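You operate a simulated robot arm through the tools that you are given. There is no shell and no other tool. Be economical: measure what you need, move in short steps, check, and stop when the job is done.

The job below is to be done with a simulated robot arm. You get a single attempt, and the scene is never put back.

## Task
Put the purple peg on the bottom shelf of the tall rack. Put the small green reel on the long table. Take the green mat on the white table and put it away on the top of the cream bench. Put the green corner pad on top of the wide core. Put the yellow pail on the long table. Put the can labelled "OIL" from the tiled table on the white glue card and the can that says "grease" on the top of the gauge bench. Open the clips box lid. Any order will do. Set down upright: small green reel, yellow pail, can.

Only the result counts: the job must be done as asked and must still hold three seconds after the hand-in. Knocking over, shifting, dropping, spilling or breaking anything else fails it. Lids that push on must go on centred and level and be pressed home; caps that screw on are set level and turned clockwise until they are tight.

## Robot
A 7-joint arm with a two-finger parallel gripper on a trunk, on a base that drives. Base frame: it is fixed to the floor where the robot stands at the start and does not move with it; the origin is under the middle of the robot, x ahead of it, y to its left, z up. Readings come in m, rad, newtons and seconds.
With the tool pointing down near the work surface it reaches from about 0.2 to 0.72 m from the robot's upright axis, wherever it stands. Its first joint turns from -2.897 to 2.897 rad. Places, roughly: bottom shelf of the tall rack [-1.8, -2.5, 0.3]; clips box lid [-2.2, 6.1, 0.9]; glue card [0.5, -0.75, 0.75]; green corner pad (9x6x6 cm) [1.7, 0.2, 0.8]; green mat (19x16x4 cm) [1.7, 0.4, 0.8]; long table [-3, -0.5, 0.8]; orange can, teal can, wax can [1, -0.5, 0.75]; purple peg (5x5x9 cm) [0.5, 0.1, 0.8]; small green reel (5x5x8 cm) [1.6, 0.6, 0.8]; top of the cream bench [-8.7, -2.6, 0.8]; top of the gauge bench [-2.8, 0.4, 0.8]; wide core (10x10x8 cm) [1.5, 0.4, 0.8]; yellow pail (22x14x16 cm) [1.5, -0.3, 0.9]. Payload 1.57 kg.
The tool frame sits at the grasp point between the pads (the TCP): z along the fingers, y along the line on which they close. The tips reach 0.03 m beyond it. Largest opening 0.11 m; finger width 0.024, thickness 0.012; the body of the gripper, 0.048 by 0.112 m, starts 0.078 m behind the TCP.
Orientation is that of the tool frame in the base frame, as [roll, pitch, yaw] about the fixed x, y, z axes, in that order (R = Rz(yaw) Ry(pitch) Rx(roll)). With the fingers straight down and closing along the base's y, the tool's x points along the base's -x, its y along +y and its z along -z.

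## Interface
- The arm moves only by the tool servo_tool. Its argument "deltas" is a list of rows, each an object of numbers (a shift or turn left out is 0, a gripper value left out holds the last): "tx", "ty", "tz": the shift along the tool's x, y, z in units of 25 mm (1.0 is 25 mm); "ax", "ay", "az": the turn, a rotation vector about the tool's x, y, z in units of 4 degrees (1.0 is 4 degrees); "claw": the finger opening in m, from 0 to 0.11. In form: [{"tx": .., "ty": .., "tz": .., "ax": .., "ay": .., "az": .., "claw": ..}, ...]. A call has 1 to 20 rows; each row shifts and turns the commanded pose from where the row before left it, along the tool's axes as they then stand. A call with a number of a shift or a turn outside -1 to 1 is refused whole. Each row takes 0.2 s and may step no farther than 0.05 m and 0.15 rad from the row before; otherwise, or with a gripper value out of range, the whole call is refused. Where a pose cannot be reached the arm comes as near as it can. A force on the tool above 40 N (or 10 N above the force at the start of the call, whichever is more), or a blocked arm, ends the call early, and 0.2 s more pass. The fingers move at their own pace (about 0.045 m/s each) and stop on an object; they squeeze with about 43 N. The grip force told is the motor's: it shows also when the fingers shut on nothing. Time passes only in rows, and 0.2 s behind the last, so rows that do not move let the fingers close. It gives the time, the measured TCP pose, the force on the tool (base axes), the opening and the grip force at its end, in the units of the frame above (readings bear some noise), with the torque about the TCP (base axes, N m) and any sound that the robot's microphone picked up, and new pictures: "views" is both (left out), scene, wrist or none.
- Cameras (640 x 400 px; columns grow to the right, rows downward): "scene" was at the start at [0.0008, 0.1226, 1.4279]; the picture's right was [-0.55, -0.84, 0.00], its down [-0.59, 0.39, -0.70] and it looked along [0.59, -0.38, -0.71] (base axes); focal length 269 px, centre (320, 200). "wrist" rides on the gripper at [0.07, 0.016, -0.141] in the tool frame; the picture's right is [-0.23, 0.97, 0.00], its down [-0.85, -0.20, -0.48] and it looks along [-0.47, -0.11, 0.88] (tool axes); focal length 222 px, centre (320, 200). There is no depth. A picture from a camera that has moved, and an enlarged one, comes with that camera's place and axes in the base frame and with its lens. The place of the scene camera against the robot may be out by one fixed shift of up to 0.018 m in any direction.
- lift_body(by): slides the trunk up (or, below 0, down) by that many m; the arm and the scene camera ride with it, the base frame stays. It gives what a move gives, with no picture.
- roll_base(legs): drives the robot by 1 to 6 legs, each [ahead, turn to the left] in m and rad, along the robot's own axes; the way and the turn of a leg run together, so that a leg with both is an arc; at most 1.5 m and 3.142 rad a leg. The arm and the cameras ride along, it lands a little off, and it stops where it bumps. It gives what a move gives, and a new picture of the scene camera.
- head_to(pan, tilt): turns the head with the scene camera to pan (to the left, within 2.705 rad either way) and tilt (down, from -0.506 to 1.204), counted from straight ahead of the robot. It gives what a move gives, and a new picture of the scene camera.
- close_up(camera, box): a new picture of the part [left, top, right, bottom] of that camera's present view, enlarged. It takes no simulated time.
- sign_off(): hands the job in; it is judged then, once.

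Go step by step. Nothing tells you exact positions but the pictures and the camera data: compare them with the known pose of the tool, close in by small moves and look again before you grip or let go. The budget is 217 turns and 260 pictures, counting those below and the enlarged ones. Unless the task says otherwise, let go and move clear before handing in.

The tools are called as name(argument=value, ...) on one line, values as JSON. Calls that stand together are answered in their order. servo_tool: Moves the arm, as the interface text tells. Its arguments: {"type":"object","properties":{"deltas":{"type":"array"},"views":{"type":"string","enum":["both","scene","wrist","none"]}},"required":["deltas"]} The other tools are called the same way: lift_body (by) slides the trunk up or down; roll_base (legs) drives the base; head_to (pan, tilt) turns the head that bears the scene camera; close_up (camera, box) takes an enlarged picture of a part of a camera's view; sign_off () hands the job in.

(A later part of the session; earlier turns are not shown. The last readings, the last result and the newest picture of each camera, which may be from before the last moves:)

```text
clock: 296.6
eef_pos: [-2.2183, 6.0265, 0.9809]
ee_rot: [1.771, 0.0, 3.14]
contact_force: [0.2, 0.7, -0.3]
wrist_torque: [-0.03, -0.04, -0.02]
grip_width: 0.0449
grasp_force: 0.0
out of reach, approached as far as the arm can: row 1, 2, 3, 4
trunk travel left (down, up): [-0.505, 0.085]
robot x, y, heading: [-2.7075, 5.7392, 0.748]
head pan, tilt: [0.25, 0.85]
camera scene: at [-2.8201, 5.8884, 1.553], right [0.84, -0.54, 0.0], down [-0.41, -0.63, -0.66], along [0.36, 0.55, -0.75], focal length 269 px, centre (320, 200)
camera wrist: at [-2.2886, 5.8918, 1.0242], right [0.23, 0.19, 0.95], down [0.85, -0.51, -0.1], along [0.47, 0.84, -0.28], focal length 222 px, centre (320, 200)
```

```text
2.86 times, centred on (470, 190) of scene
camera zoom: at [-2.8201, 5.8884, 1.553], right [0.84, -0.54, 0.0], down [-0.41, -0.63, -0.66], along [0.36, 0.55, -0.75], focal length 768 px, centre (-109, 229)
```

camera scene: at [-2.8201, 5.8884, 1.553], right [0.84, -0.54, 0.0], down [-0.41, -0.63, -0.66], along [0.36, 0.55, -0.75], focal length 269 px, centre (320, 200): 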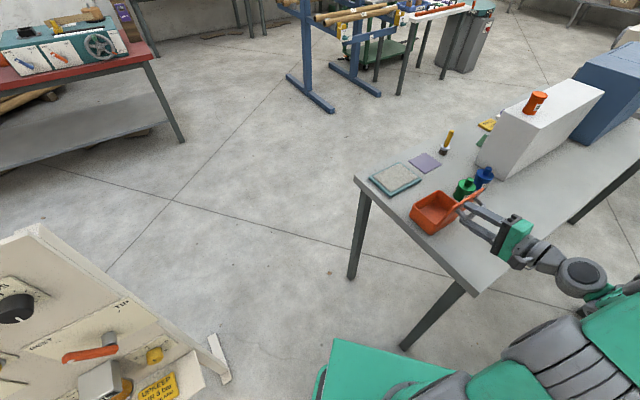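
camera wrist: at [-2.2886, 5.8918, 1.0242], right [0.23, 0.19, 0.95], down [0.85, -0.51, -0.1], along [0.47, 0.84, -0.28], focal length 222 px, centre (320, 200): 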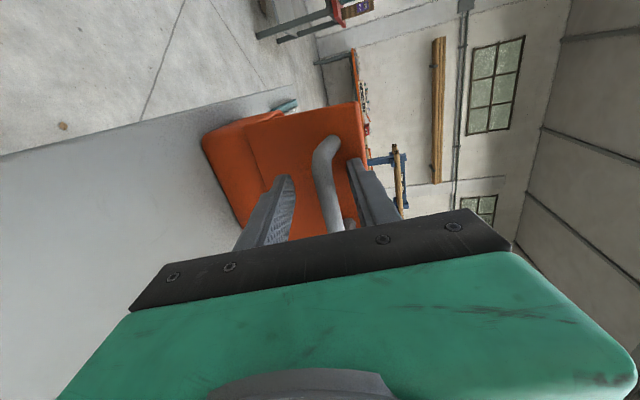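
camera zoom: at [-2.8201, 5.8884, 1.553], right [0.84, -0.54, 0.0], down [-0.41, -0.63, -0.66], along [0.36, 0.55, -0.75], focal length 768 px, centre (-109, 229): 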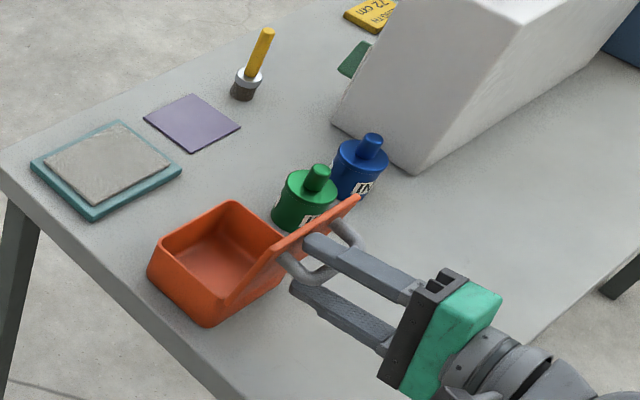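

The arm can't retract further itself, so I'll withdraw with a small base reverse and turn (net motion −y).

roll_base(legs=[[-0.06, -0.1]])

close_up(camera="scene", box=[370, 100, 550, 260])

```text
clock: 297.5
eef_pos: [-2.2377, 5.9371, 0.9815]
ee_rot: [1.771, -0.001, 3.039]
contact_force: [0.1, -0.3, 0.5]
wrist_torque: [-0.03, -0.02, 0.0]
grip_width: 0.0449
grasp_force: 0.1
trunk travel left (down, up): [-0.505, 0.085]
robot x, y, heading: [-2.7503, 5.7015, 0.645]
head pan, tilt: [0.25, 0.85]
camera scene: at [-2.8529, 5.8588, 1.5531], right [0.78, -0.62, 0.0], down [-0.47, -0.59, -0.66], along [0.41, 0.52, -0.75], focal length 269 px, centre (320, 200)
```

scene: 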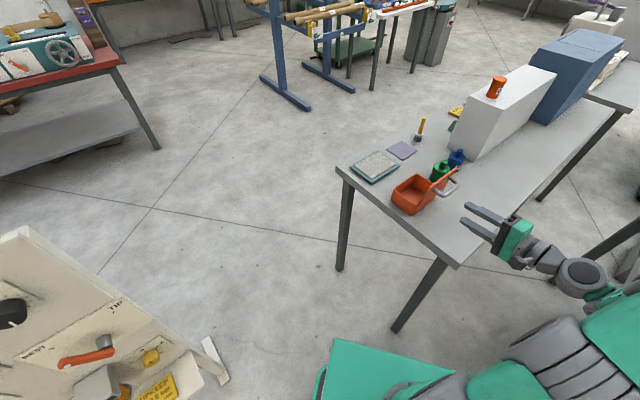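

```text
2.50 times, centred on (460, 180) of scene
camera zoom: at [-2.8529, 5.8588, 1.5531], right [0.78, -0.62, 0.0], down [-0.47, -0.59, -0.66], along [0.41, 0.52, -0.75], focal length 672 px, centre (-30, 250)
```

zoom: 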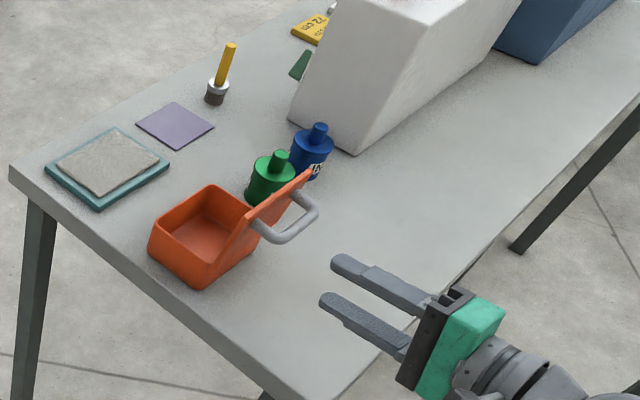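

The box lid stays open at about 110° and the fingers are clear. I'll back away and restore the tool to vertical.

roll_base(legs=[[-0.3, 0]])

servo_tool(deltas=[{"ax": 0.98}, {"ax": 0.98}, {"ax": 0.98}, {"ax": 0.98}, {"ax": 0.98}, {"ax": 0.98}, {"ax": 0.98}, {"ax": 0.98}, {"ax": 0.98}, {"ax": 0.98}, {"ax": 0.98}, {"ax": 0.98}, {"ax": 0.98}, {"ax": 0.98}, {"ax": 0.98}, {"ax": 0.98}, {"ax": 0.98}, {"ax": 0.98}, {"ax": 0.98}, {"ax": 0.98}], views="none")

servo_tool(deltas=[{"az": -0.97}, {"az": -0.97}, {"az": -0.97}, {"az": -0.97}, {"az": -0.97}, {"az": -0.97}, {"az": -0.97}, {"az": -0.97}, {"az": -0.97}, {"az": -0.97}, {"az": -0.97}, {"tz": -1}, {"tz": -1}, {"tz": -1}, {"tz": -1}, {}], views="scene")

```text
clock: 299.6
eef_pos: [-2.4783, 5.7562, 0.9806]
ee_rot: [1.772, 0.001, 3.039]
contact_force: [0.1, 0.1, -0.2]
wrist_torque: [-0.01, 0.02, 0.0]
grip_width: 0.0451
grasp_force: 0.1
trunk travel left (down, up): [-0.505, 0.085]
robot x, y, heading: [-2.9938, 5.5168, 0.644]
head pan, tilt: [0.25, 0.85]
camera scene: at [-3.0927, 5.6782, 1.5531], right [0.78, -0.63, 0.0], down [-0.47, -0.59, -0.66], along [0.41, 0.51, -0.75], focal length 269 px, centre (320, 200)
```

scene: 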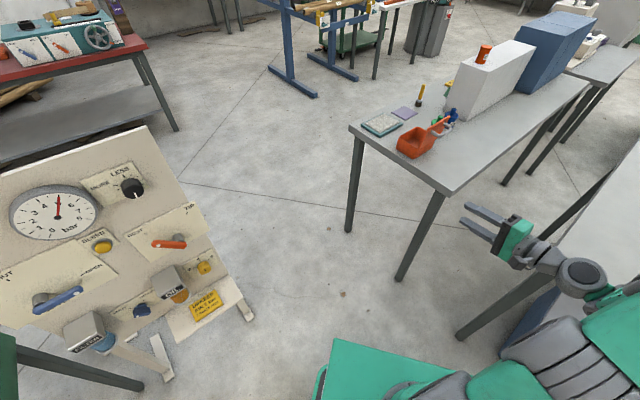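

```text
clock: 303.8
eef_pos: [-2.4792, 5.756, 0.9801]
ee_rot: [-3.141, -0.002, 3.035]
contact_force: [0.0, 0.4, -0.6]
wrist_torque: [0.01, 0.01, -0.02]
grip_width: 0.0449
grasp_force: 0.2
trunk travel left (down, up): [-0.505, 0.085]
robot x, y, heading: [-2.9922, 5.5145, 0.647]
head pan, tilt: [0.25, 0.85]
```

```text
clock: 307.2
eef_pos: [-2.4771, 5.7569, 1.0825]
ee_rot: [3.141, -0.001, -2.503]
contact_force: [-0.1, -0.4, 0.5]
wrist_torque: [0.02, 0.0, 0.01]
grip_width: 0.045
grasp_force: 0.1
trunk travel left (down, up): [-0.505, 0.085]
robot x, y, heading: [-2.9916, 5.5192, 0.642]
head pan, tilt: [0.25, 0.85]
camera scene: at [-3.0927, 5.6783, 1.553], right [0.78, -0.63, 0.0], down [-0.47, -0.59, -0.66], along [0.41, 0.51, -0.75], focal length 269 px, centre (320, 200)
```

scene: 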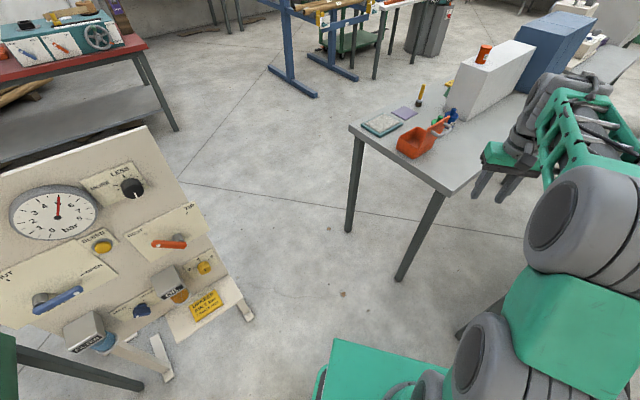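

Next I'll drive back toward the far side of the white table.

roll_base(legs=[[0, -2.213], [1.12, 0], [0, 1.571], [1.3, 0], [1.2, 0], [0, -1.571]])

head_to(pan=0.3, tilt=0.35)

```text
clock: 337.6
eef_pos: [-0.5551, 3.9604, 1.0816]
ee_rot: [-3.141, 0.0, 1.591]
contact_force: [-0.1, 1.1, 0.2]
wrist_torque: [0.0, 0.01, -0.02]
grip_width: 0.0451
grasp_force: 0.1
trunk travel left (down, up): [-0.505, 0.085]
robot x, y, heading: [-0.452, 4.517, -1.547]
head pan, tilt: [0.25, 0.85]
camera scene: at [-0.2824, 4.5203, 1.553], right [-0.96, -0.27, 0.0], down [-0.2, 0.72, -0.66], along [0.18, -0.64, -0.75], focal length 269 px, centre (320, 200)
```

scene: 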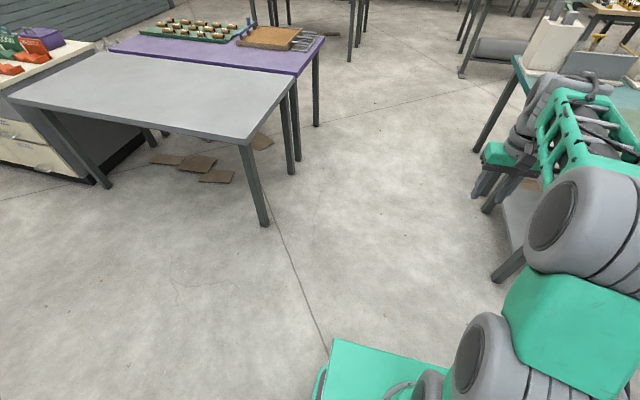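

```text
clock: 338.5
eef_pos: [-0.5534, 3.9602, 1.0823]
ee_rot: [3.141, 0.001, 1.592]
contact_force: [-0.6, -0.1, -0.9]
wrist_torque: [-0.01, -0.04, -0.01]
grip_width: 0.045
grasp_force: 0.0
trunk travel left (down, up): [-0.505, 0.085]
robot x, y, heading: [-0.4517, 4.5203, -1.548]
head pan, tilt: [0.3, 0.351]
camera scene: at [-0.2737, 4.5074, 1.5966], right [-0.95, -0.32, 0.0], down [-0.11, 0.33, -0.94], along [0.3, -0.89, -0.34], focal length 269 px, centre (320, 200)
```

scene: 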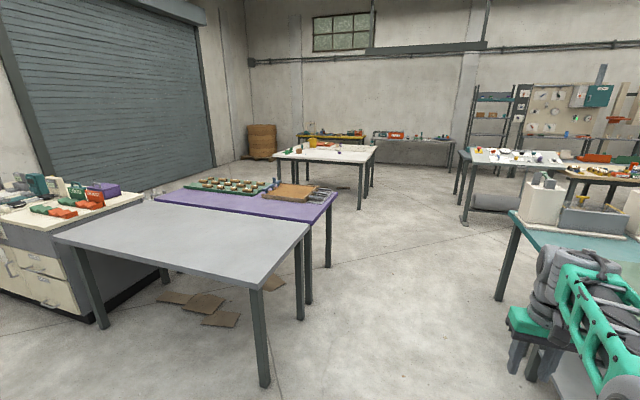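

roll_base(legs=[[1.5, -0.02], [1.6, 0]])

roll_base(legs=[[1.5, 0], [1.5, 0], [0, 1.57], [1.45, 0], [1.4, 0], [0, -1.57]])

head_to(pan=-0.7, tilt=0.5)

```text
refused: 1.6 is not a number from -1.5 to 1.5
```

```text
clock: 374.3
eef_pos: [2.4369, 1.0145, 1.0815]
ee_rot: [3.141, 0.001, 1.565]
contact_force: [-0.9, 0.1, 1.3]
wrist_torque: [-0.01, -0.02, -0.02]
grip_width: 0.045
grasp_force: 0.1
trunk travel left (down, up): [-0.505, 0.085]
robot x, y, heading: [2.5562, 1.5695, -1.576]
head pan, tilt: [0.3, 0.351]
camera scene: at [2.732, 1.5537, 1.5967], right [-0.96, -0.3, 0.0], down [-0.1, 0.33, -0.94], along [0.28, -0.9, -0.34], focal length 269 px, centre (320, 200)
```

scene: 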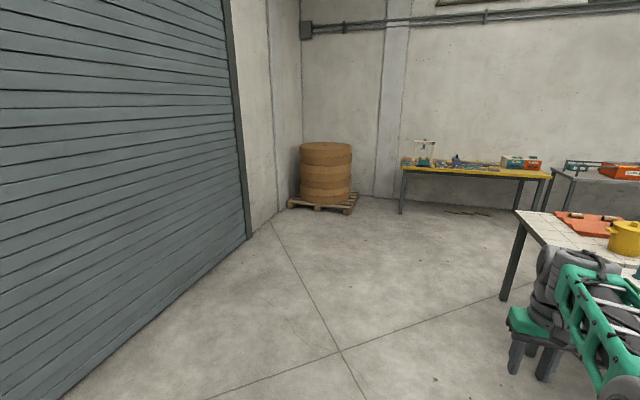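

```text
clock: 375.5
eef_pos: [2.4377, 1.0155, 1.0824]
ee_rot: [-3.141, -0.001, 1.565]
contact_force: [0.3, -1.0, -1.0]
wrist_torque: [-0.04, 0.03, -0.01]
grip_width: 0.045
grasp_force: 0.0
trunk travel left (down, up): [-0.505, 0.085]
robot x, y, heading: [2.5587, 1.5669, -1.57]
head pan, tilt: [-0.7, 0.499]
camera scene: at [2.646, 1.5731, 1.583], right [-0.77, 0.64, 0.0], down [0.31, 0.37, -0.88], along [-0.57, -0.67, -0.48], focal length 269 px, centre (320, 200)
```

scene: 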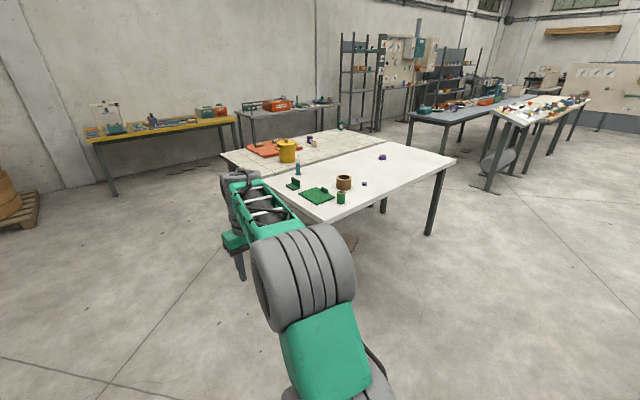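

The robot is beyond the table's far end. I'll drive down alongside and face −x toward the objects.

roll_base(legs=[[1.22, 0], [0, -1.57], [0.36, 0]])

head_to(pan=0.0, tilt=0.85)

close_up(camera="scene", box=[160, 100, 400, 260])

servo_tool(deltas=[{"claw": 0.1}], views="wrist")

```text
clock: 387.4
eef_pos: [1.6413, 0.4685, 1.0822]
ee_rot: [-3.141, -0.001, 0.002]
contact_force: [0.3, -0.1, -0.5]
wrist_torque: [0.0, 0.03, -0.02]
grip_width: 0.0451
grasp_force: 0.0
trunk travel left (down, up): [-0.505, 0.085]
robot x, y, heading: [2.1996, 0.3551, -3.142]
head pan, tilt: [-0.7, 0.499]
camera scene: at [2.1803, 0.2681, 1.583], right [0.64, 0.77, 0.0], down [0.37, -0.31, -0.88], along [-0.67, 0.56, -0.48], focal length 269 px, centre (320, 200)
```

scene: 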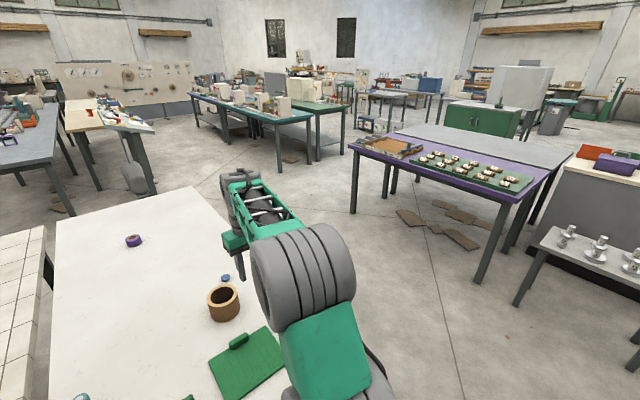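

```text
clock: 388.5
eef_pos: [1.6414, 0.4683, 1.082]
ee_rot: [-3.14, 0.001, -0.001]
contact_force: [0.0, 0.0, 0.3]
wrist_torque: [-0.04, 0.0, 0.0]
grip_width: 0.045
grasp_force: 0.1
trunk travel left (down, up): [-0.505, 0.085]
robot x, y, heading: [2.1971, 0.3525, -3.134]
head pan, tilt: [0.0, 0.85]
camera scene: at [2.1724, 0.2095, 1.5531], right [0.0, 1.0, 0.0], down [0.75, 0.0, -0.66], along [-0.66, 0.0, -0.75], focal length 269 px, centre (320, 200)
```

scene: 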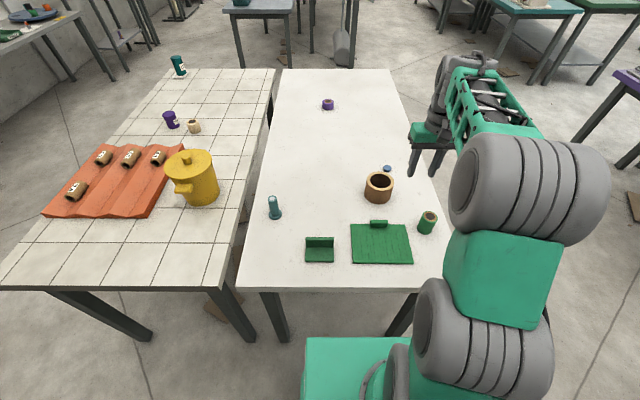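

```text
2.50 times, centred on (280, 180) of scene
camera zoom: at [2.1724, 0.2095, 1.5531], right [0.0, 1.0, 0.0], down [0.75, 0.0, -0.66], along [-0.66, 0.0, -0.75], focal length 672 px, centre (420, 250)
```

zoom: 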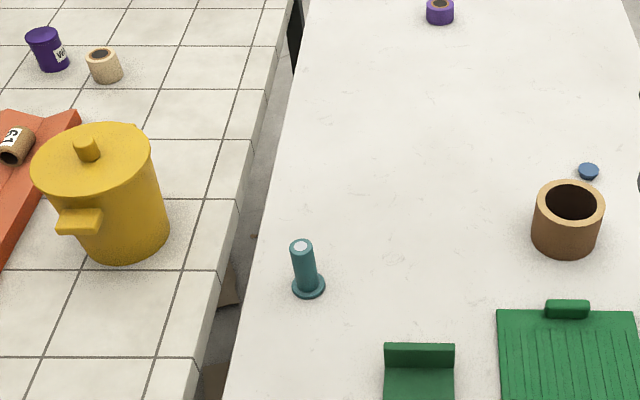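

```text
clock: 388.9
eef_pos: [1.6406, 0.4684, 1.0819]
ee_rot: [3.141, -0.001, 0.002]
contact_force: [0.3, 0.3, -0.2]
wrist_torque: [0.0, 0.01, 0.02]
grip_width: 0.0795
grasp_force: 0.0
trunk travel left (down, up): [-0.505, 0.085]
robot x, y, heading: [2.1968, 0.3516, -3.135]
head pan, tilt: [0.0, 0.85]
camera wrist: at [1.7099, 0.4519, 1.2226], right [-0.23, -0.97, 0.0], down [-0.85, 0.2, 0.48], along [-0.47, 0.11, -0.88], focal length 222 px, centre (320, 200)
```

wrist: 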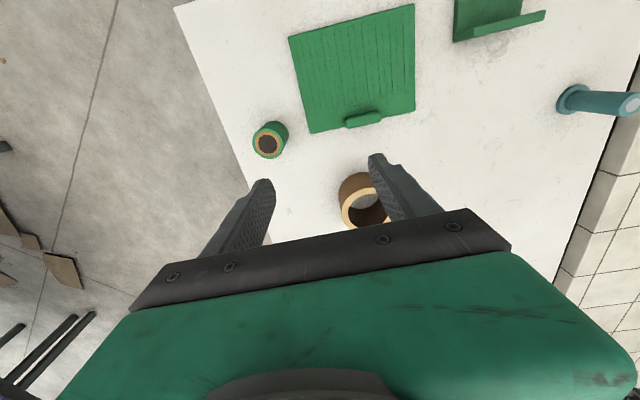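

The pad's upright flange is along y near (1.71, 0.21), the mat's grip bar near (1.635, 0.41), the core near (1.485, 0.42) and the reel near (1.64, 0.555). I'll drive slightly closer, then move above the pad and turn the tool 90°.

roll_base(legs=[[0.07, 0]])

servo_tool(deltas=[{"tx": 0.5, "ty": 0.95}, {"tx": 0.5, "ty": 0.95}, {"tx": 0.5, "ty": 0.95}, {"tx": 0.5, "ty": 0.95}, {"tx": 0.5, "ty": 0.95}, {"tx": 0.5, "ty": 0.95}, {"tx": 0.5, "ty": 0.95}, {"tx": 0.5, "ty": 0.95}, {"tx": 0.5, "ty": 0.95}, {"tx": 0.5, "ty": 0.95}, {"tx": 0.5, "ty": 0.9}, {"az": 0.98}, {"az": 0.98}, {"az": 0.98}, {"az": 0.98}, {"az": 0.98}, {"az": 0.98}, {"az": 0.98}, {"az": 0.98}, {"az": 0.98}], views="none")

servo_tool(deltas=[{"az": 0.98}, {"az": 0.98}, {"az": 0.98}, {"az": 0.98}, {"az": 0.98}, {"az": 0.98}, {"az": 0.98}, {"az": 0.98}, {"az": 0.98}, {"az": 0.98}, {"az": 0.98}, {"az": 0.98}, {"az": 0.98}, {"az": 0.94}, {"tz": 0.8}, {"tz": 0.8}, {}])

```text
clock: 389.9
eef_pos: [1.5714, 0.4679, 1.0818]
ee_rot: [3.141, 0.0, -0.001]
contact_force: [-0.5, 0.8, -0.7]
wrist_torque: [-0.02, -0.03, 0.02]
grip_width: 0.1
grasp_force: 0.1
trunk travel left (down, up): [-0.505, 0.085]
robot x, y, heading: [2.1275, 0.3542, -3.137]
head pan, tilt: [0.0, 0.85]
camera scene: at [2.102, 0.2091, 1.553], right [0.0, 1.0, 0.0], down [0.75, 0.0, -0.66], along [-0.66, 0.0, -0.75], focal length 269 px, centre (320, 200)
```

scene: 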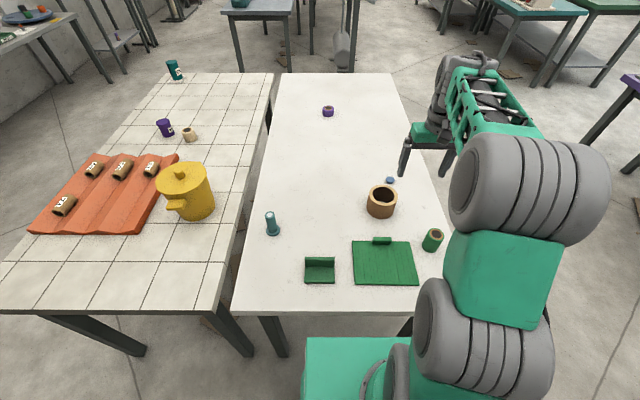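

```text
clock: 394.1
eef_pos: [1.7077, 0.207, 1.0815]
ee_rot: [-3.141, 0.001, -0.617]
contact_force: [0.3, 0.1, 0.1]
wrist_torque: [0.01, -0.01, 0.02]
grip_width: 0.0998
grasp_force: 0.1
trunk travel left (down, up): [-0.505, 0.085]
robot x, y, heading: [2.1313, 0.3502, -3.14]
head pan, tilt: [0.0, 0.85]
```

```text
clock: 397.7
eef_pos: [1.7072, 0.2083, 1.0416]
ee_rot: [3.14, 0.002, -1.57]
contact_force: [0.5, 1.1, -0.1]
wrist_torque: [0.02, -0.03, 0.02]
grip_width: 0.1002
grasp_force: 0.2
trunk travel left (down, up): [-0.505, 0.085]
robot x, y, heading: [2.1318, 0.3524, -3.136]
head pan, tilt: [0.0, 0.85]
camera scene: at [2.1029, 0.209, 1.553], right [0.0, 1.0, 0.0], down [0.75, 0.0, -0.66], along [-0.66, 0.0, -0.75], focal length 269 px, centre (320, 200)
camera wrist: at [1.6908, 0.1378, 1.183], right [-0.97, 0.23, 0.0], down [0.2, 0.86, 0.48], along [0.11, 0.47, -0.88], focal length 222 px, centre (320, 200)
```

scene: 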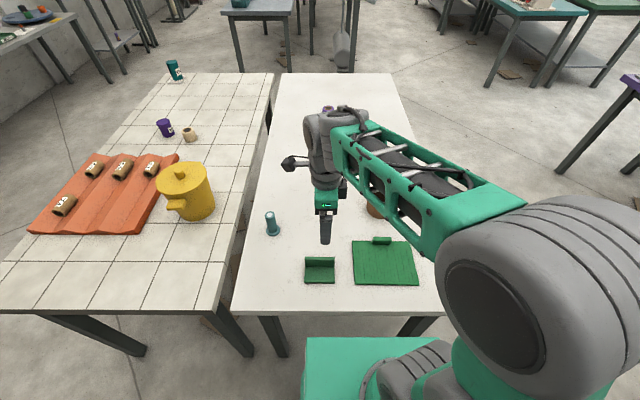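
wrist: 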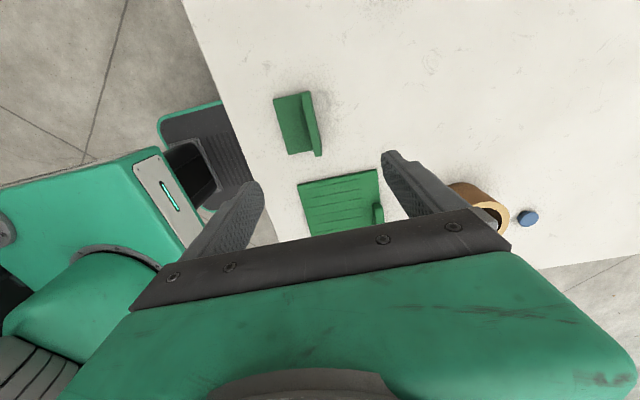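

The flange is at about x 1.707, y 0.194, aligned with the tool. I'll descend over it.

servo_tool(deltas=[{"tx": 0.5, "claw": 0.06}, {"tz": 1}, {"tz": 1}, {"tz": 1}, {"tz": 1}, {"tz": 0.8}, {"tz": 0.6}, {}], views="wrist")

```text
clock: 399.5
eef_pos: [1.707, 0.1949, 0.9074]
ee_rot: [-3.141, 0.0, -1.571]
contact_force: [0.6, -0.9, 0.6]
wrist_torque: [0.0, 0.02, 0.0]
grip_width: 0.0601
grasp_force: 0.0
trunk travel left (down, up): [-0.505, 0.085]
robot x, y, heading: [2.1256, 0.3526, -3.137]
head pan, tilt: [0.0, 0.85]
camera wrist: at [1.6899, 0.1253, 1.047], right [-0.97, 0.23, 0.0], down [0.2, 0.86, 0.48], along [0.11, 0.47, -0.88], focal length 222 px, centre (320, 200)
```

wrist: 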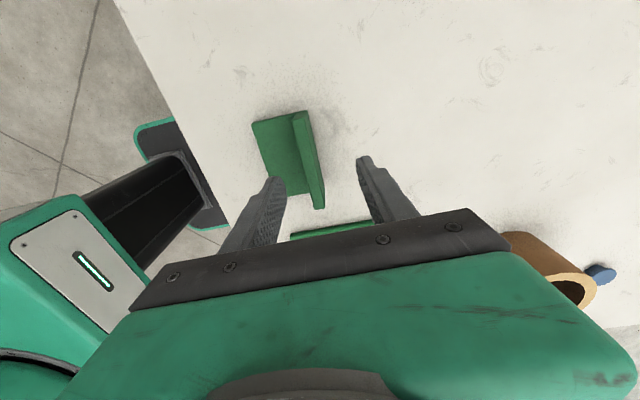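

servo_tool(deltas=[{"ty": -0.16, "tx": 0.2}, {"tz": 0.8}, {"tz": 0.8}, {"tz": 0.6}, {}], views="wrist")

```text
clock: 400.7
eef_pos: [1.7128, 0.1908, 0.8517]
ee_rot: [3.141, -0.002, -1.572]
contact_force: [0.2, -0.2, -0.6]
wrist_torque: [0.0, -0.04, 0.02]
grip_width: 0.0602
grasp_force: 0.0
trunk travel left (down, up): [-0.505, 0.085]
robot x, y, heading: [2.1265, 0.3473, -3.136]
head pan, tilt: [0.0, 0.85]
camera wrist: at [1.6954, 0.1202, 0.992], right [-0.97, 0.23, 0.0], down [0.2, 0.86, 0.48], along [0.11, 0.47, -0.88], focal length 222 px, centre (320, 200)
```

wrist: 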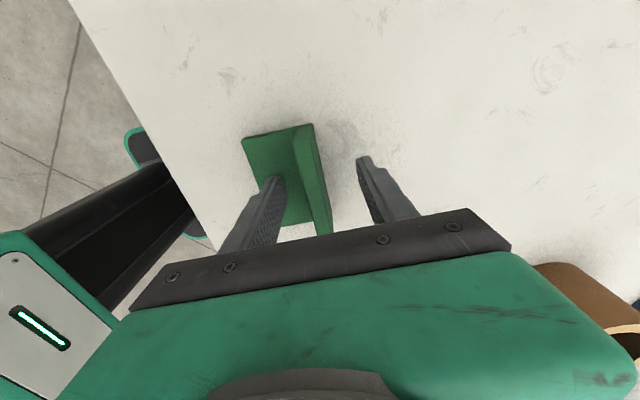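

The flange is between the pads, so I'll close, lift and look.

servo_tool(deltas=[{"claw": 0.02}, {"claw": 0.0}, {}, {}, {"tz": -0.4}, {"tz": -1}, {"tz": -1}, {"tz": -1}, {"tz": -1}, {}], views="both")

```text
clock: 402.9
eef_pos: [1.713, 0.1899, 0.9621]
ee_rot: [-3.14, 0.001, -1.571]
contact_force: [0.3, -0.5, 0.3]
wrist_torque: [-0.01, 0.0, -0.02]
grip_width: 0.0111
grasp_force: 29.0
trunk travel left (down, up): [-0.505, 0.085]
robot x, y, heading: [2.1265, 0.3536, -3.135]
head pan, tilt: [0.0, 0.85]
camera scene: at [2.103, 0.209, 1.553], right [0.0, 1.0, 0.0], down [0.75, 0.0, -0.66], along [-0.66, 0.0, -0.75], focal length 269 px, centre (320, 200)
camera wrist: at [1.6965, 0.1209, 1.1029], right [-0.97, 0.23, 0.0], down [0.2, 0.86, 0.48], along [0.11, 0.47, -0.88], focal length 222 px, centre (320, 200)
```

scene: 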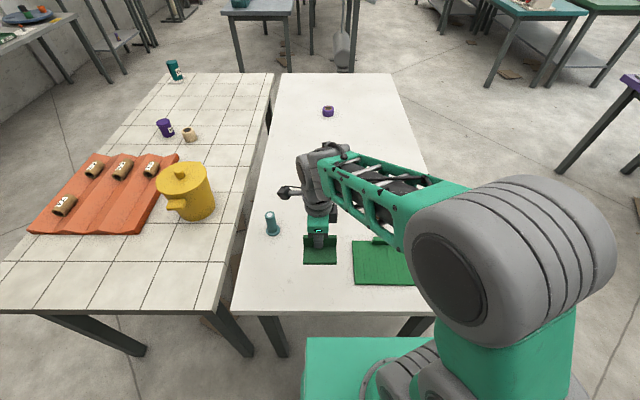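
wrist: 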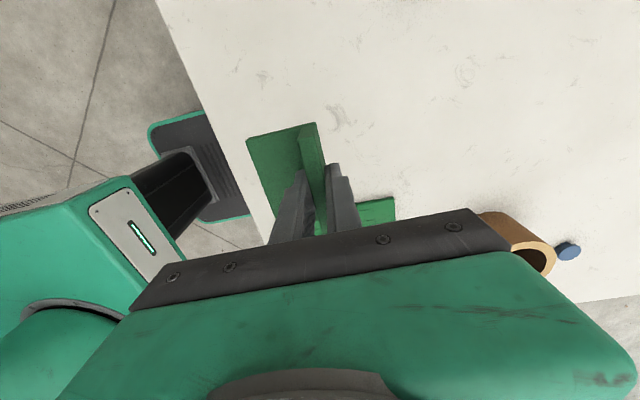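

The pad is held, and the core centre is at about (1.487, 0.42). I'll carry the pad over the core.

servo_tool(deltas=[{"tz": -1}, {"tz": -0.6}, {"ty": 0.9, "tx": -0.83}, {"ty": 0.9, "tx": -0.83}, {"ty": 0.9, "tx": -0.83}, {"ty": 0.9, "tx": -0.83}, {"ty": 0.9, "tx": -0.83}, {"ty": 0.9, "tx": -0.83}, {"ty": 0.9, "tx": -0.83}, {"ty": 0.9, "tx": -0.83}, {"ty": 0.9, "tx": -0.83}, {"ty": 0.9, "tx": -0.83}, {"ty": 0.9, "tx": -0.83}, {}])

close_up(camera="scene", box=[320, 150, 440, 270])

```text
clock: 405.9
eef_pos: [1.4648, 0.4188, 1.0029]
ee_rot: [-3.141, 0.002, -1.571]
contact_force: [0.8, 0.3, -0.1]
wrist_torque: [-0.02, -0.01, -0.01]
grip_width: 0.0113
grasp_force: 29.2
trunk travel left (down, up): [-0.505, 0.085]
robot x, y, heading: [2.1289, 0.3536, -3.138]
head pan, tilt: [0.0, 0.85]
camera scene: at [2.1026, 0.2092, 1.553], right [0.0, 1.0, 0.0], down [0.75, 0.0, -0.66], along [-0.66, 0.0, -0.75], focal length 269 px, centre (320, 200)
camera wrist: at [1.4486, 0.349, 1.144], right [-0.97, 0.23, 0.0], down [0.2, 0.86, 0.48], along [0.11, 0.47, -0.88], focal length 222 px, centre (320, 200)
```

scene: 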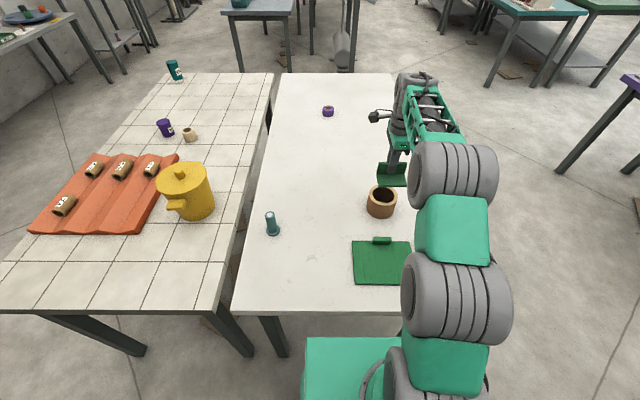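
wrist: 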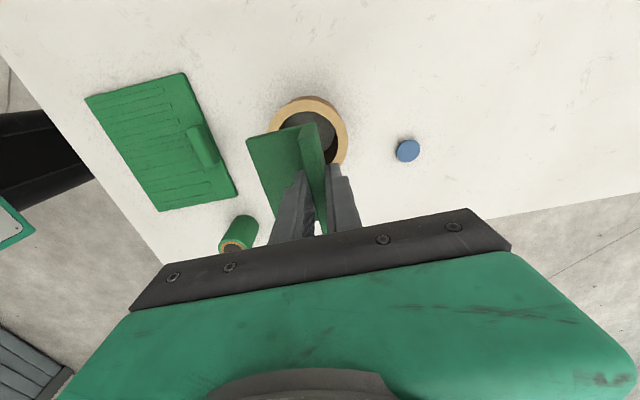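

```text
3.33 times, centred on (380, 210) of scene
camera zoom: at [2.1026, 0.2092, 1.553], right [0.0, 1.0, 0.0], down [0.75, 0.0, -0.66], along [-0.66, 0.0, -0.75], focal length 896 px, centre (120, 167)
```

zoom: 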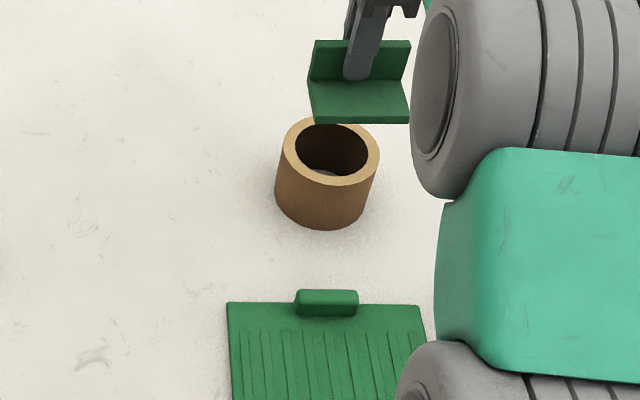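

The pad is nearly aligned above the core. I'll adjust 6 mm and lower gently.

servo_tool(deltas=[{"tx": 0.25, "tz": 0.5}, {"tz": 0.8}, {"tz": 0.8}, {"tz": 0.1}, {}], views="wrist")

close_up(camera="scene", box=[340, 150, 430, 230])

```text
clock: 407.1
eef_pos: [1.4654, 0.4139, 0.947]
ee_rot: [-3.141, 0.001, -1.571]
contact_force: [0.6, -0.2, -1.2]
wrist_torque: [-0.01, 0.03, 0.01]
grip_width: 0.011
grasp_force: 28.3
trunk travel left (down, up): [-0.505, 0.085]
robot x, y, heading: [2.1257, 0.3492, -3.138]
head pan, tilt: [0.0, 0.85]
camera wrist: at [1.4488, 0.3436, 1.0874], right [-0.97, 0.23, 0.0], down [0.2, 0.86, 0.48], along [0.11, 0.47, -0.88], focal length 222 px, centre (320, 200)
```

wrist: 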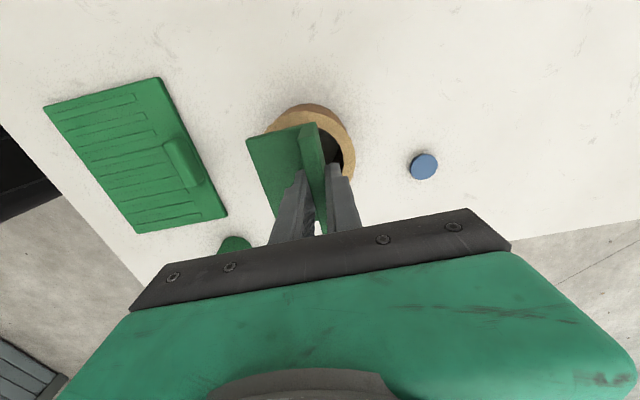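

```text
5.00 times, centred on (385, 190) of scene
camera zoom: at [2.1029, 0.2091, 1.553], right [0.0, 1.0, 0.0], down [0.75, 0.0, -0.66], along [-0.66, 0.0, -0.75], focal length 1344 px, centre (-5, 250)
```

zoom: 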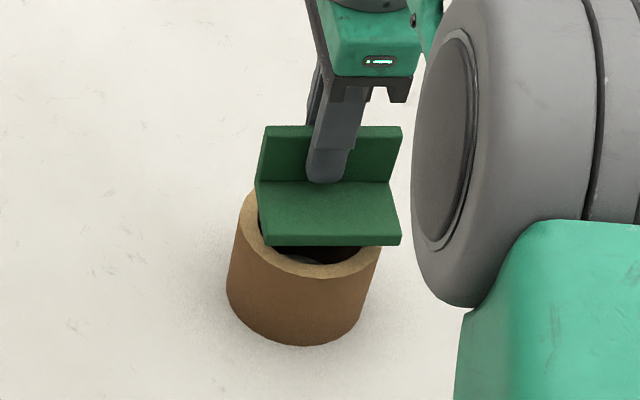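

The pad needs to go about 1 cm toward −y. I'll shift and lower by small steps.

servo_tool(deltas=[{"tx": 0.38}, {"tz": 0.14}, {"tz": 0.14}, {"tz": 0.14}, {}], views="none")

servo_tool(deltas=[{"tz": 0.1}, {"tz": 0.1}, {}], views="none")

close_up(camera="scene", box=[340, 150, 430, 230])

```text
clock: 408.3
eef_pos: [1.4655, 0.4022, 0.9356]
ee_rot: [-3.141, 0.0, -1.572]
contact_force: [-0.8, 0.6, 0.4]
wrist_torque: [0.02, -0.02, 0.01]
grip_width: 0.0107
grasp_force: 28.3
trunk travel left (down, up): [-0.505, 0.085]
robot x, y, heading: [2.1285, 0.3507, -3.136]
head pan, tilt: [0.0, 0.85]
```

```text
clock: 409.1
eef_pos: [1.465, 0.4028, 0.9319]
ee_rot: [-3.141, -0.002, -1.571]
contact_force: [0.5, -0.4, -0.9]
wrist_torque: [-0.03, -0.06, 0.0]
grip_width: 0.011
grasp_force: 29.0
trunk travel left (down, up): [-0.505, 0.085]
robot x, y, heading: [2.1285, 0.3508, -3.137]
head pan, tilt: [0.0, 0.85]
```

```text
5.00 times, centred on (385, 190) of scene
camera zoom: at [2.1028, 0.2091, 1.553], right [0.0, 1.0, 0.0], down [0.75, 0.0, -0.66], along [-0.66, 0.0, -0.75], focal length 1344 px, centre (-5, 250)
```

zoom: 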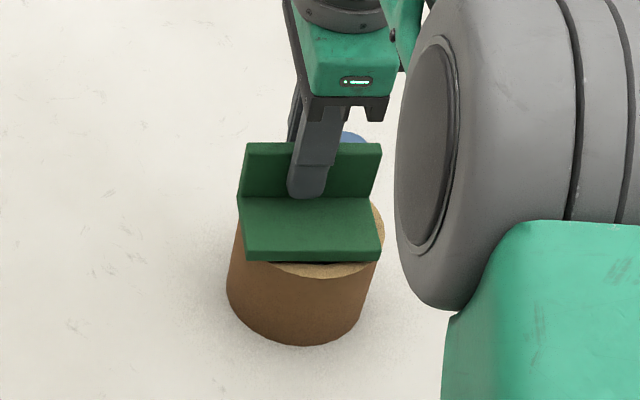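

Nicely centred; I'll feel for contact.

servo_tool(deltas=[{"tz": 0.1}, {"tz": 0.08}, {}], views="none")

servo_tool(deltas=[{"tz": 0.1}, {}], views="none")

```text
clock: 409.9
eef_pos: [1.466, 0.4039, 0.926]
ee_rot: [-3.14, -0.001, -1.57]
contact_force: [0.4, -0.2, 0.6]
wrist_torque: [0.0, -0.06, 0.01]
grip_width: 0.0111
grasp_force: 28.3
trunk travel left (down, up): [-0.505, 0.085]
robot x, y, heading: [2.1226, 0.3509, -3.134]
head pan, tilt: [0.0, 0.85]
```

```text
clock: 410.5
eef_pos: [1.4658, 0.4045, 0.9264]
ee_rot: [3.138, 0.001, -1.571]
contact_force: [-0.2, 0.4, 11.1]
wrist_torque: [-0.04, -0.22, -0.02]
grip_width: 0.0108
grasp_force: 28.8
trunk travel left (down, up): [-0.505, 0.085]
robot x, y, heading: [2.1264, 0.3507, -3.134]
head pan, tilt: [0.0, 0.85]
```

The pad is seated. I'll release and rise.

servo_tool(deltas=[{"tz": -0.05}, {"claw": 0.03}, {"claw": 0.05}, {}, {"tz": -0.6}, {"tz": -1}, {"tz": -1}, {"tz": -1}, {"tz": -1}, {}], views="wrist")

close_up(camera="scene", box=[340, 150, 430, 230])

```text
clock: 412.7
eef_pos: [1.4643, 0.4029, 1.0409]
ee_rot: [3.141, 0.0, -1.571]
contact_force: [0.7, -0.7, 0.1]
wrist_torque: [-0.02, 0.01, 0.0]
grip_width: 0.0504
grasp_force: 0.1
trunk travel left (down, up): [-0.505, 0.085]
robot x, y, heading: [2.125, 0.3509, -3.137]
head pan, tilt: [0.0, 0.85]
camera wrist: at [1.448, 0.3333, 1.1815], right [-0.97, 0.23, 0.0], down [0.2, 0.86, 0.48], along [0.11, 0.47, -0.88], focal length 222 px, centre (320, 200)
```

wrist: 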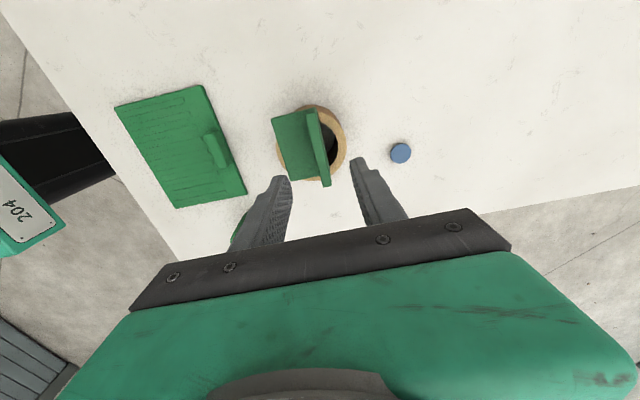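

```text
5.00 times, centred on (385, 190) of scene
camera zoom: at [2.1029, 0.2091, 1.553], right [0.0, 1.0, 0.0], down [0.75, 0.0, -0.66], along [-0.66, 0.0, -0.75], focal length 1344 px, centre (-5, 250)
```

zoom: 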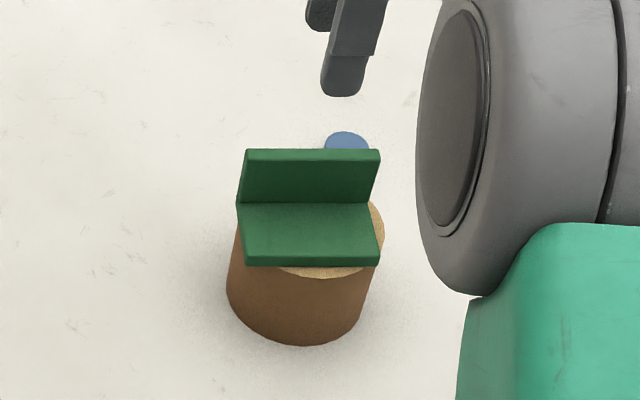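

The pad rests on the core. Next is the mat, whose grip bar is near (1.633, 0.40), so I'll move above it.

servo_tool(deltas=[{"ty": -0.97, "claw": 0.06}, {"ty": -0.97}, {"ty": -0.97}, {"ty": -0.97}, {"ty": -0.97}, {"ty": -0.97}, {"ty": -0.94}, {"tz": 1}, {"tz": 1}, {"tz": 1}, {}], views="wrist")

```text
clock: 415.1
eef_pos: [1.6347, 0.4022, 0.9657]
ee_rot: [-3.141, 0.0, -1.571]
contact_force: [0.5, 0.0, 0.1]
wrist_torque: [0.0, -0.02, -0.02]
grip_width: 0.0598
grasp_force: 0.2
trunk travel left (down, up): [-0.505, 0.085]
robot x, y, heading: [2.1256, 0.3511, -3.139]
head pan, tilt: [0.0, 0.85]
camera wrist: at [1.6184, 0.3327, 1.1057], right [-0.97, 0.23, 0.0], down [0.2, 0.86, 0.48], along [0.11, 0.47, -0.88], focal length 222 px, centre (320, 200)
```

wrist: 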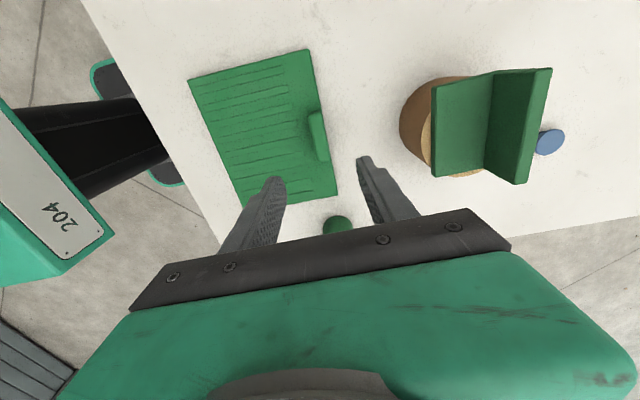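

servo_tool(deltas=[{"tx": 0.5, "tz": 0.8}, {"tz": 0.9}, {"tz": 0.9}, {"tz": 0.9}, {"tz": 0.8}, {}], views="wrist")

```text
clock: 416.5
eef_pos: [1.6345, 0.3911, 0.8589]
ee_rot: [-3.141, 0.001, -1.572]
contact_force: [-1.1, 0.4, -0.2]
wrist_torque: [-0.02, 0.0, -0.02]
grip_width: 0.0599
grasp_force: 0.0
trunk travel left (down, up): [-0.505, 0.085]
robot x, y, heading: [2.1298, 0.3504, -3.139]
head pan, tilt: [0.0, 0.85]
camera wrist: at [1.6181, 0.3211, 0.9989], right [-0.97, 0.23, 0.0], down [0.2, 0.86, 0.48], along [0.11, 0.47, -0.88], focal length 222 px, centre (320, 200)
```

wrist: 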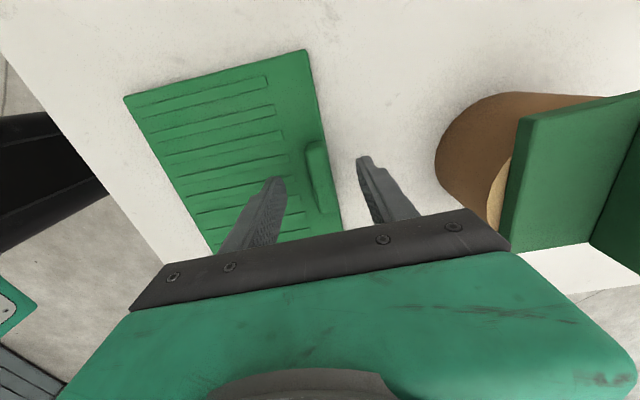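

servo_tool(deltas=[{"tz": 0.15}, {"tz": 0.15}, {"claw": 0.03}, {"claw": 0.0}, {}, {}, {}], views="none")

servo_tool(deltas=[{"tz": -0.4}, {"tz": -0.6}, {"tz": -0.8}, {}], views="both")

```text
clock: 418.1
eef_pos: [1.6343, 0.3919, 0.8505]
ee_rot: [3.141, 0.001, -1.57]
contact_force: [-0.2, 0.0, 0.4]
wrist_torque: [-0.06, 0.03, -0.28]
grip_width: 0.0175
grasp_force: 32.4
trunk travel left (down, up): [-0.505, 0.085]
robot x, y, heading: [2.1297, 0.3509, -3.136]
head pan, tilt: [0.0, 0.85]
```

```text
clock: 419.1
eef_pos: [1.633, 0.3913, 0.8955]
ee_rot: [-3.141, 0.001, -1.572]
contact_force: [0.2, -0.8, -2.2]
wrist_torque: [0.02, 0.17, -0.02]
grip_width: 0.0173
grasp_force: 32.4
trunk travel left (down, up): [-0.505, 0.085]
robot x, y, heading: [2.1263, 0.3492, -3.138]
head pan, tilt: [0.0, 0.85]
camera scene: at [2.1028, 0.2091, 1.553], right [0.0, 1.0, 0.0], down [0.75, 0.0, -0.66], along [-0.66, 0.0, -0.75], focal length 269 px, centre (320, 200)
camera wrist: at [1.6165, 0.3216, 1.0363], right [-0.97, 0.23, 0.0], down [0.2, 0.86, 0.48], along [0.11, 0.47, -0.88], focal length 222 px, centre (320, 200)
```

scene: 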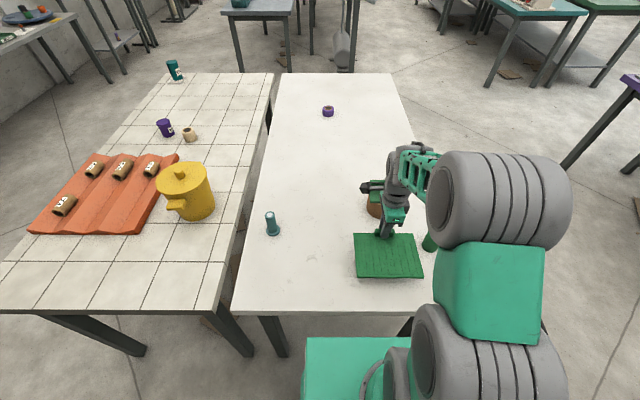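
wrist: 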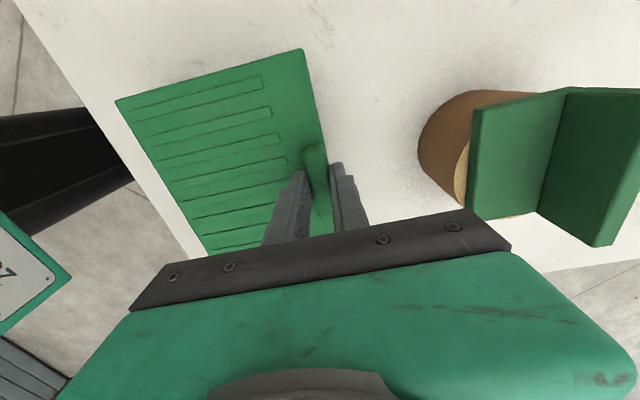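

The mat is light and hangs level. I'll lift it high and drive west along the y≈−1.5 aisle toward the cream bench.

servo_tool(deltas=[{"tz": -1}, {"tz": -1}, {"tz": -1}, {"tz": -1}, {"tz": -1}, {"tz": -1}, {"tz": -0.5}], views="none")

roll_base(legs=[[-0.45, 0], [0, 1.571], [1.0, 0], [0.85, 0], [0, -1.571], [1.3, 0]])

roll_base(legs=[[1.4, 0], [1.4, 0], [1.4, 0], [1.4, 0]])

head_to(pan=0.1, tilt=0.3)

```text
clock: 420.7
eef_pos: [1.6342, 0.392, 1.0567]
ee_rot: [-3.14, 0.0, -1.571]
contact_force: [-0.1, -0.6, -3.5]
wrist_torque: [0.0, 0.19, -0.01]
grip_width: 0.0175
grasp_force: 32.3
trunk travel left (down, up): [-0.505, 0.085]
robot x, y, heading: [2.1273, 0.3524, -3.141]
head pan, tilt: [0.0, 0.85]
```

```text
clock: 446.3
eef_pos: [0.7828, -1.4257, 1.057]
ee_rot: [-3.141, 0.001, -1.589]
contact_force: [0.2, -0.5, -2.8]
wrist_torque: [-0.01, 0.13, 0.01]
grip_width: 0.0175
grasp_force: 32.7
trunk travel left (down, up): [-0.505, 0.085]
robot x, y, heading: [1.2712, -1.4774, 3.126]
head pan, tilt: [0.0, 0.85]
camera scene: at [1.2473, -1.6171, 1.553], right [0.01, 1.0, 0.0], down [0.75, -0.01, -0.66], along [-0.66, 0.01, -0.75], focal length 269 px, centre (320, 200)
```

scene: 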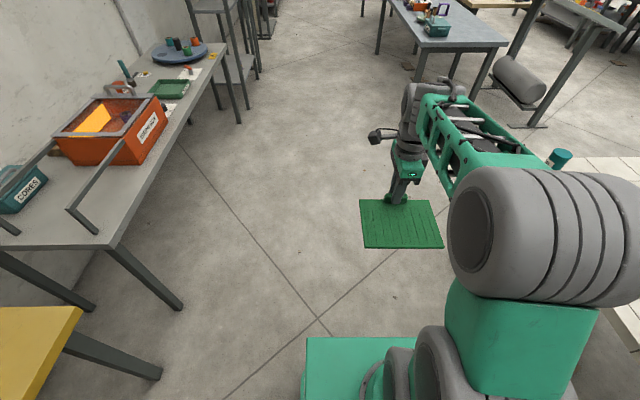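

```text
clock: 472.9
eef_pos: [-4.7859, -1.2689, 1.056]
ee_rot: [3.141, 0.0, -1.585]
contact_force: [0.9, -1.1, -3.3]
wrist_torque: [-0.01, 0.16, 0.03]
grip_width: 0.0174
grasp_force: 33.1
trunk travel left (down, up): [-0.505, 0.085]
robot x, y, heading: [-4.295, -1.3197, 3.134]
head pan, tilt: [0.0, 0.85]
camera scene: at [-4.3193, -1.4596, 1.553], right [0.01, 1.0, 0.0], down [0.75, -0.01, -0.66], along [-0.66, 0.01, -0.75], focal length 269 px, centre (320, 200)
```

scene: 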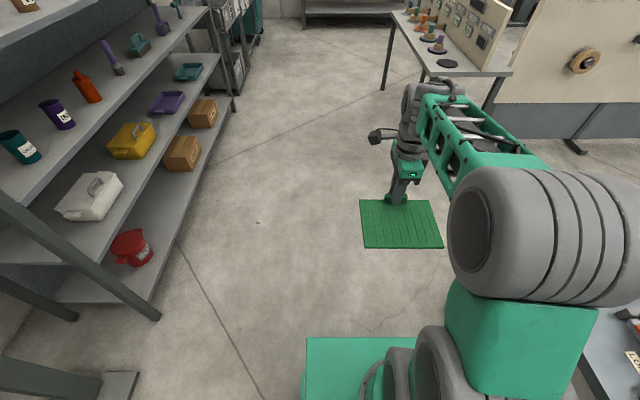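

```text
clock: 473.8
eef_pos: [-4.7856, -1.2701, 1.0562]
ee_rot: [-3.141, 0.0, -1.584]
contact_force: [-0.3, -0.6, -2.2]
wrist_torque: [-0.05, 0.15, -0.01]
grip_width: 0.0178
grasp_force: 32.4
trunk travel left (down, up): [-0.505, 0.085]
robot x, y, heading: [-4.2883, -1.3172, 3.132]
head pan, tilt: [0.099, 0.3]
camera scene: at [-4.334, -1.4687, 1.6013], right [-0.09, 1.0, 0.0], down [0.3, 0.03, -0.95], along [-0.95, -0.09, -0.3], focal length 269 px, centre (320, 200)
```

scene: 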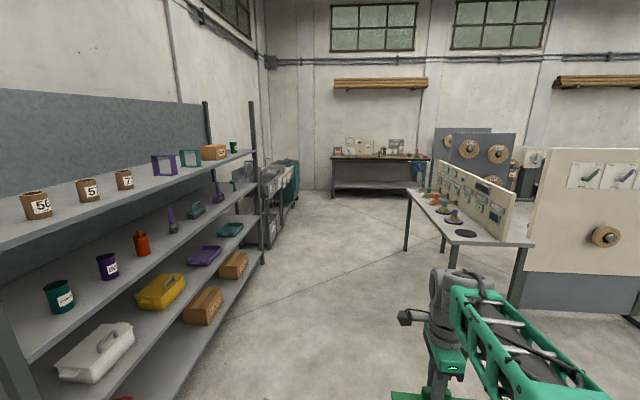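

close_up(camera="scene", box=[240, 120, 480, 260])

```text
2.67 times, centred on (360, 190) of scene
camera zoom: at [-4.334, -1.4687, 1.6013], right [-0.09, 1.0, 0.0], down [0.3, 0.03, -0.95], along [-0.95, -0.09, -0.3], focal length 717 px, centre (213, 227)
```

zoom: 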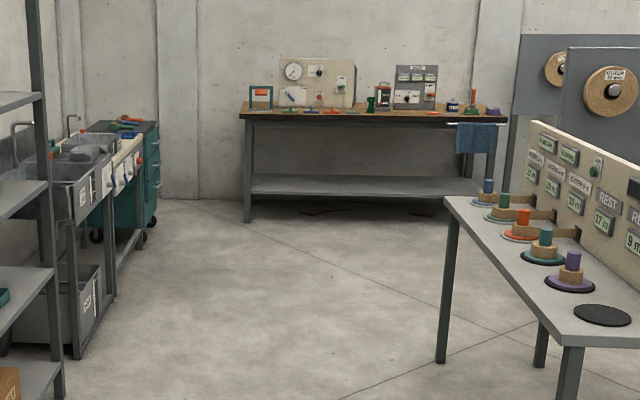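

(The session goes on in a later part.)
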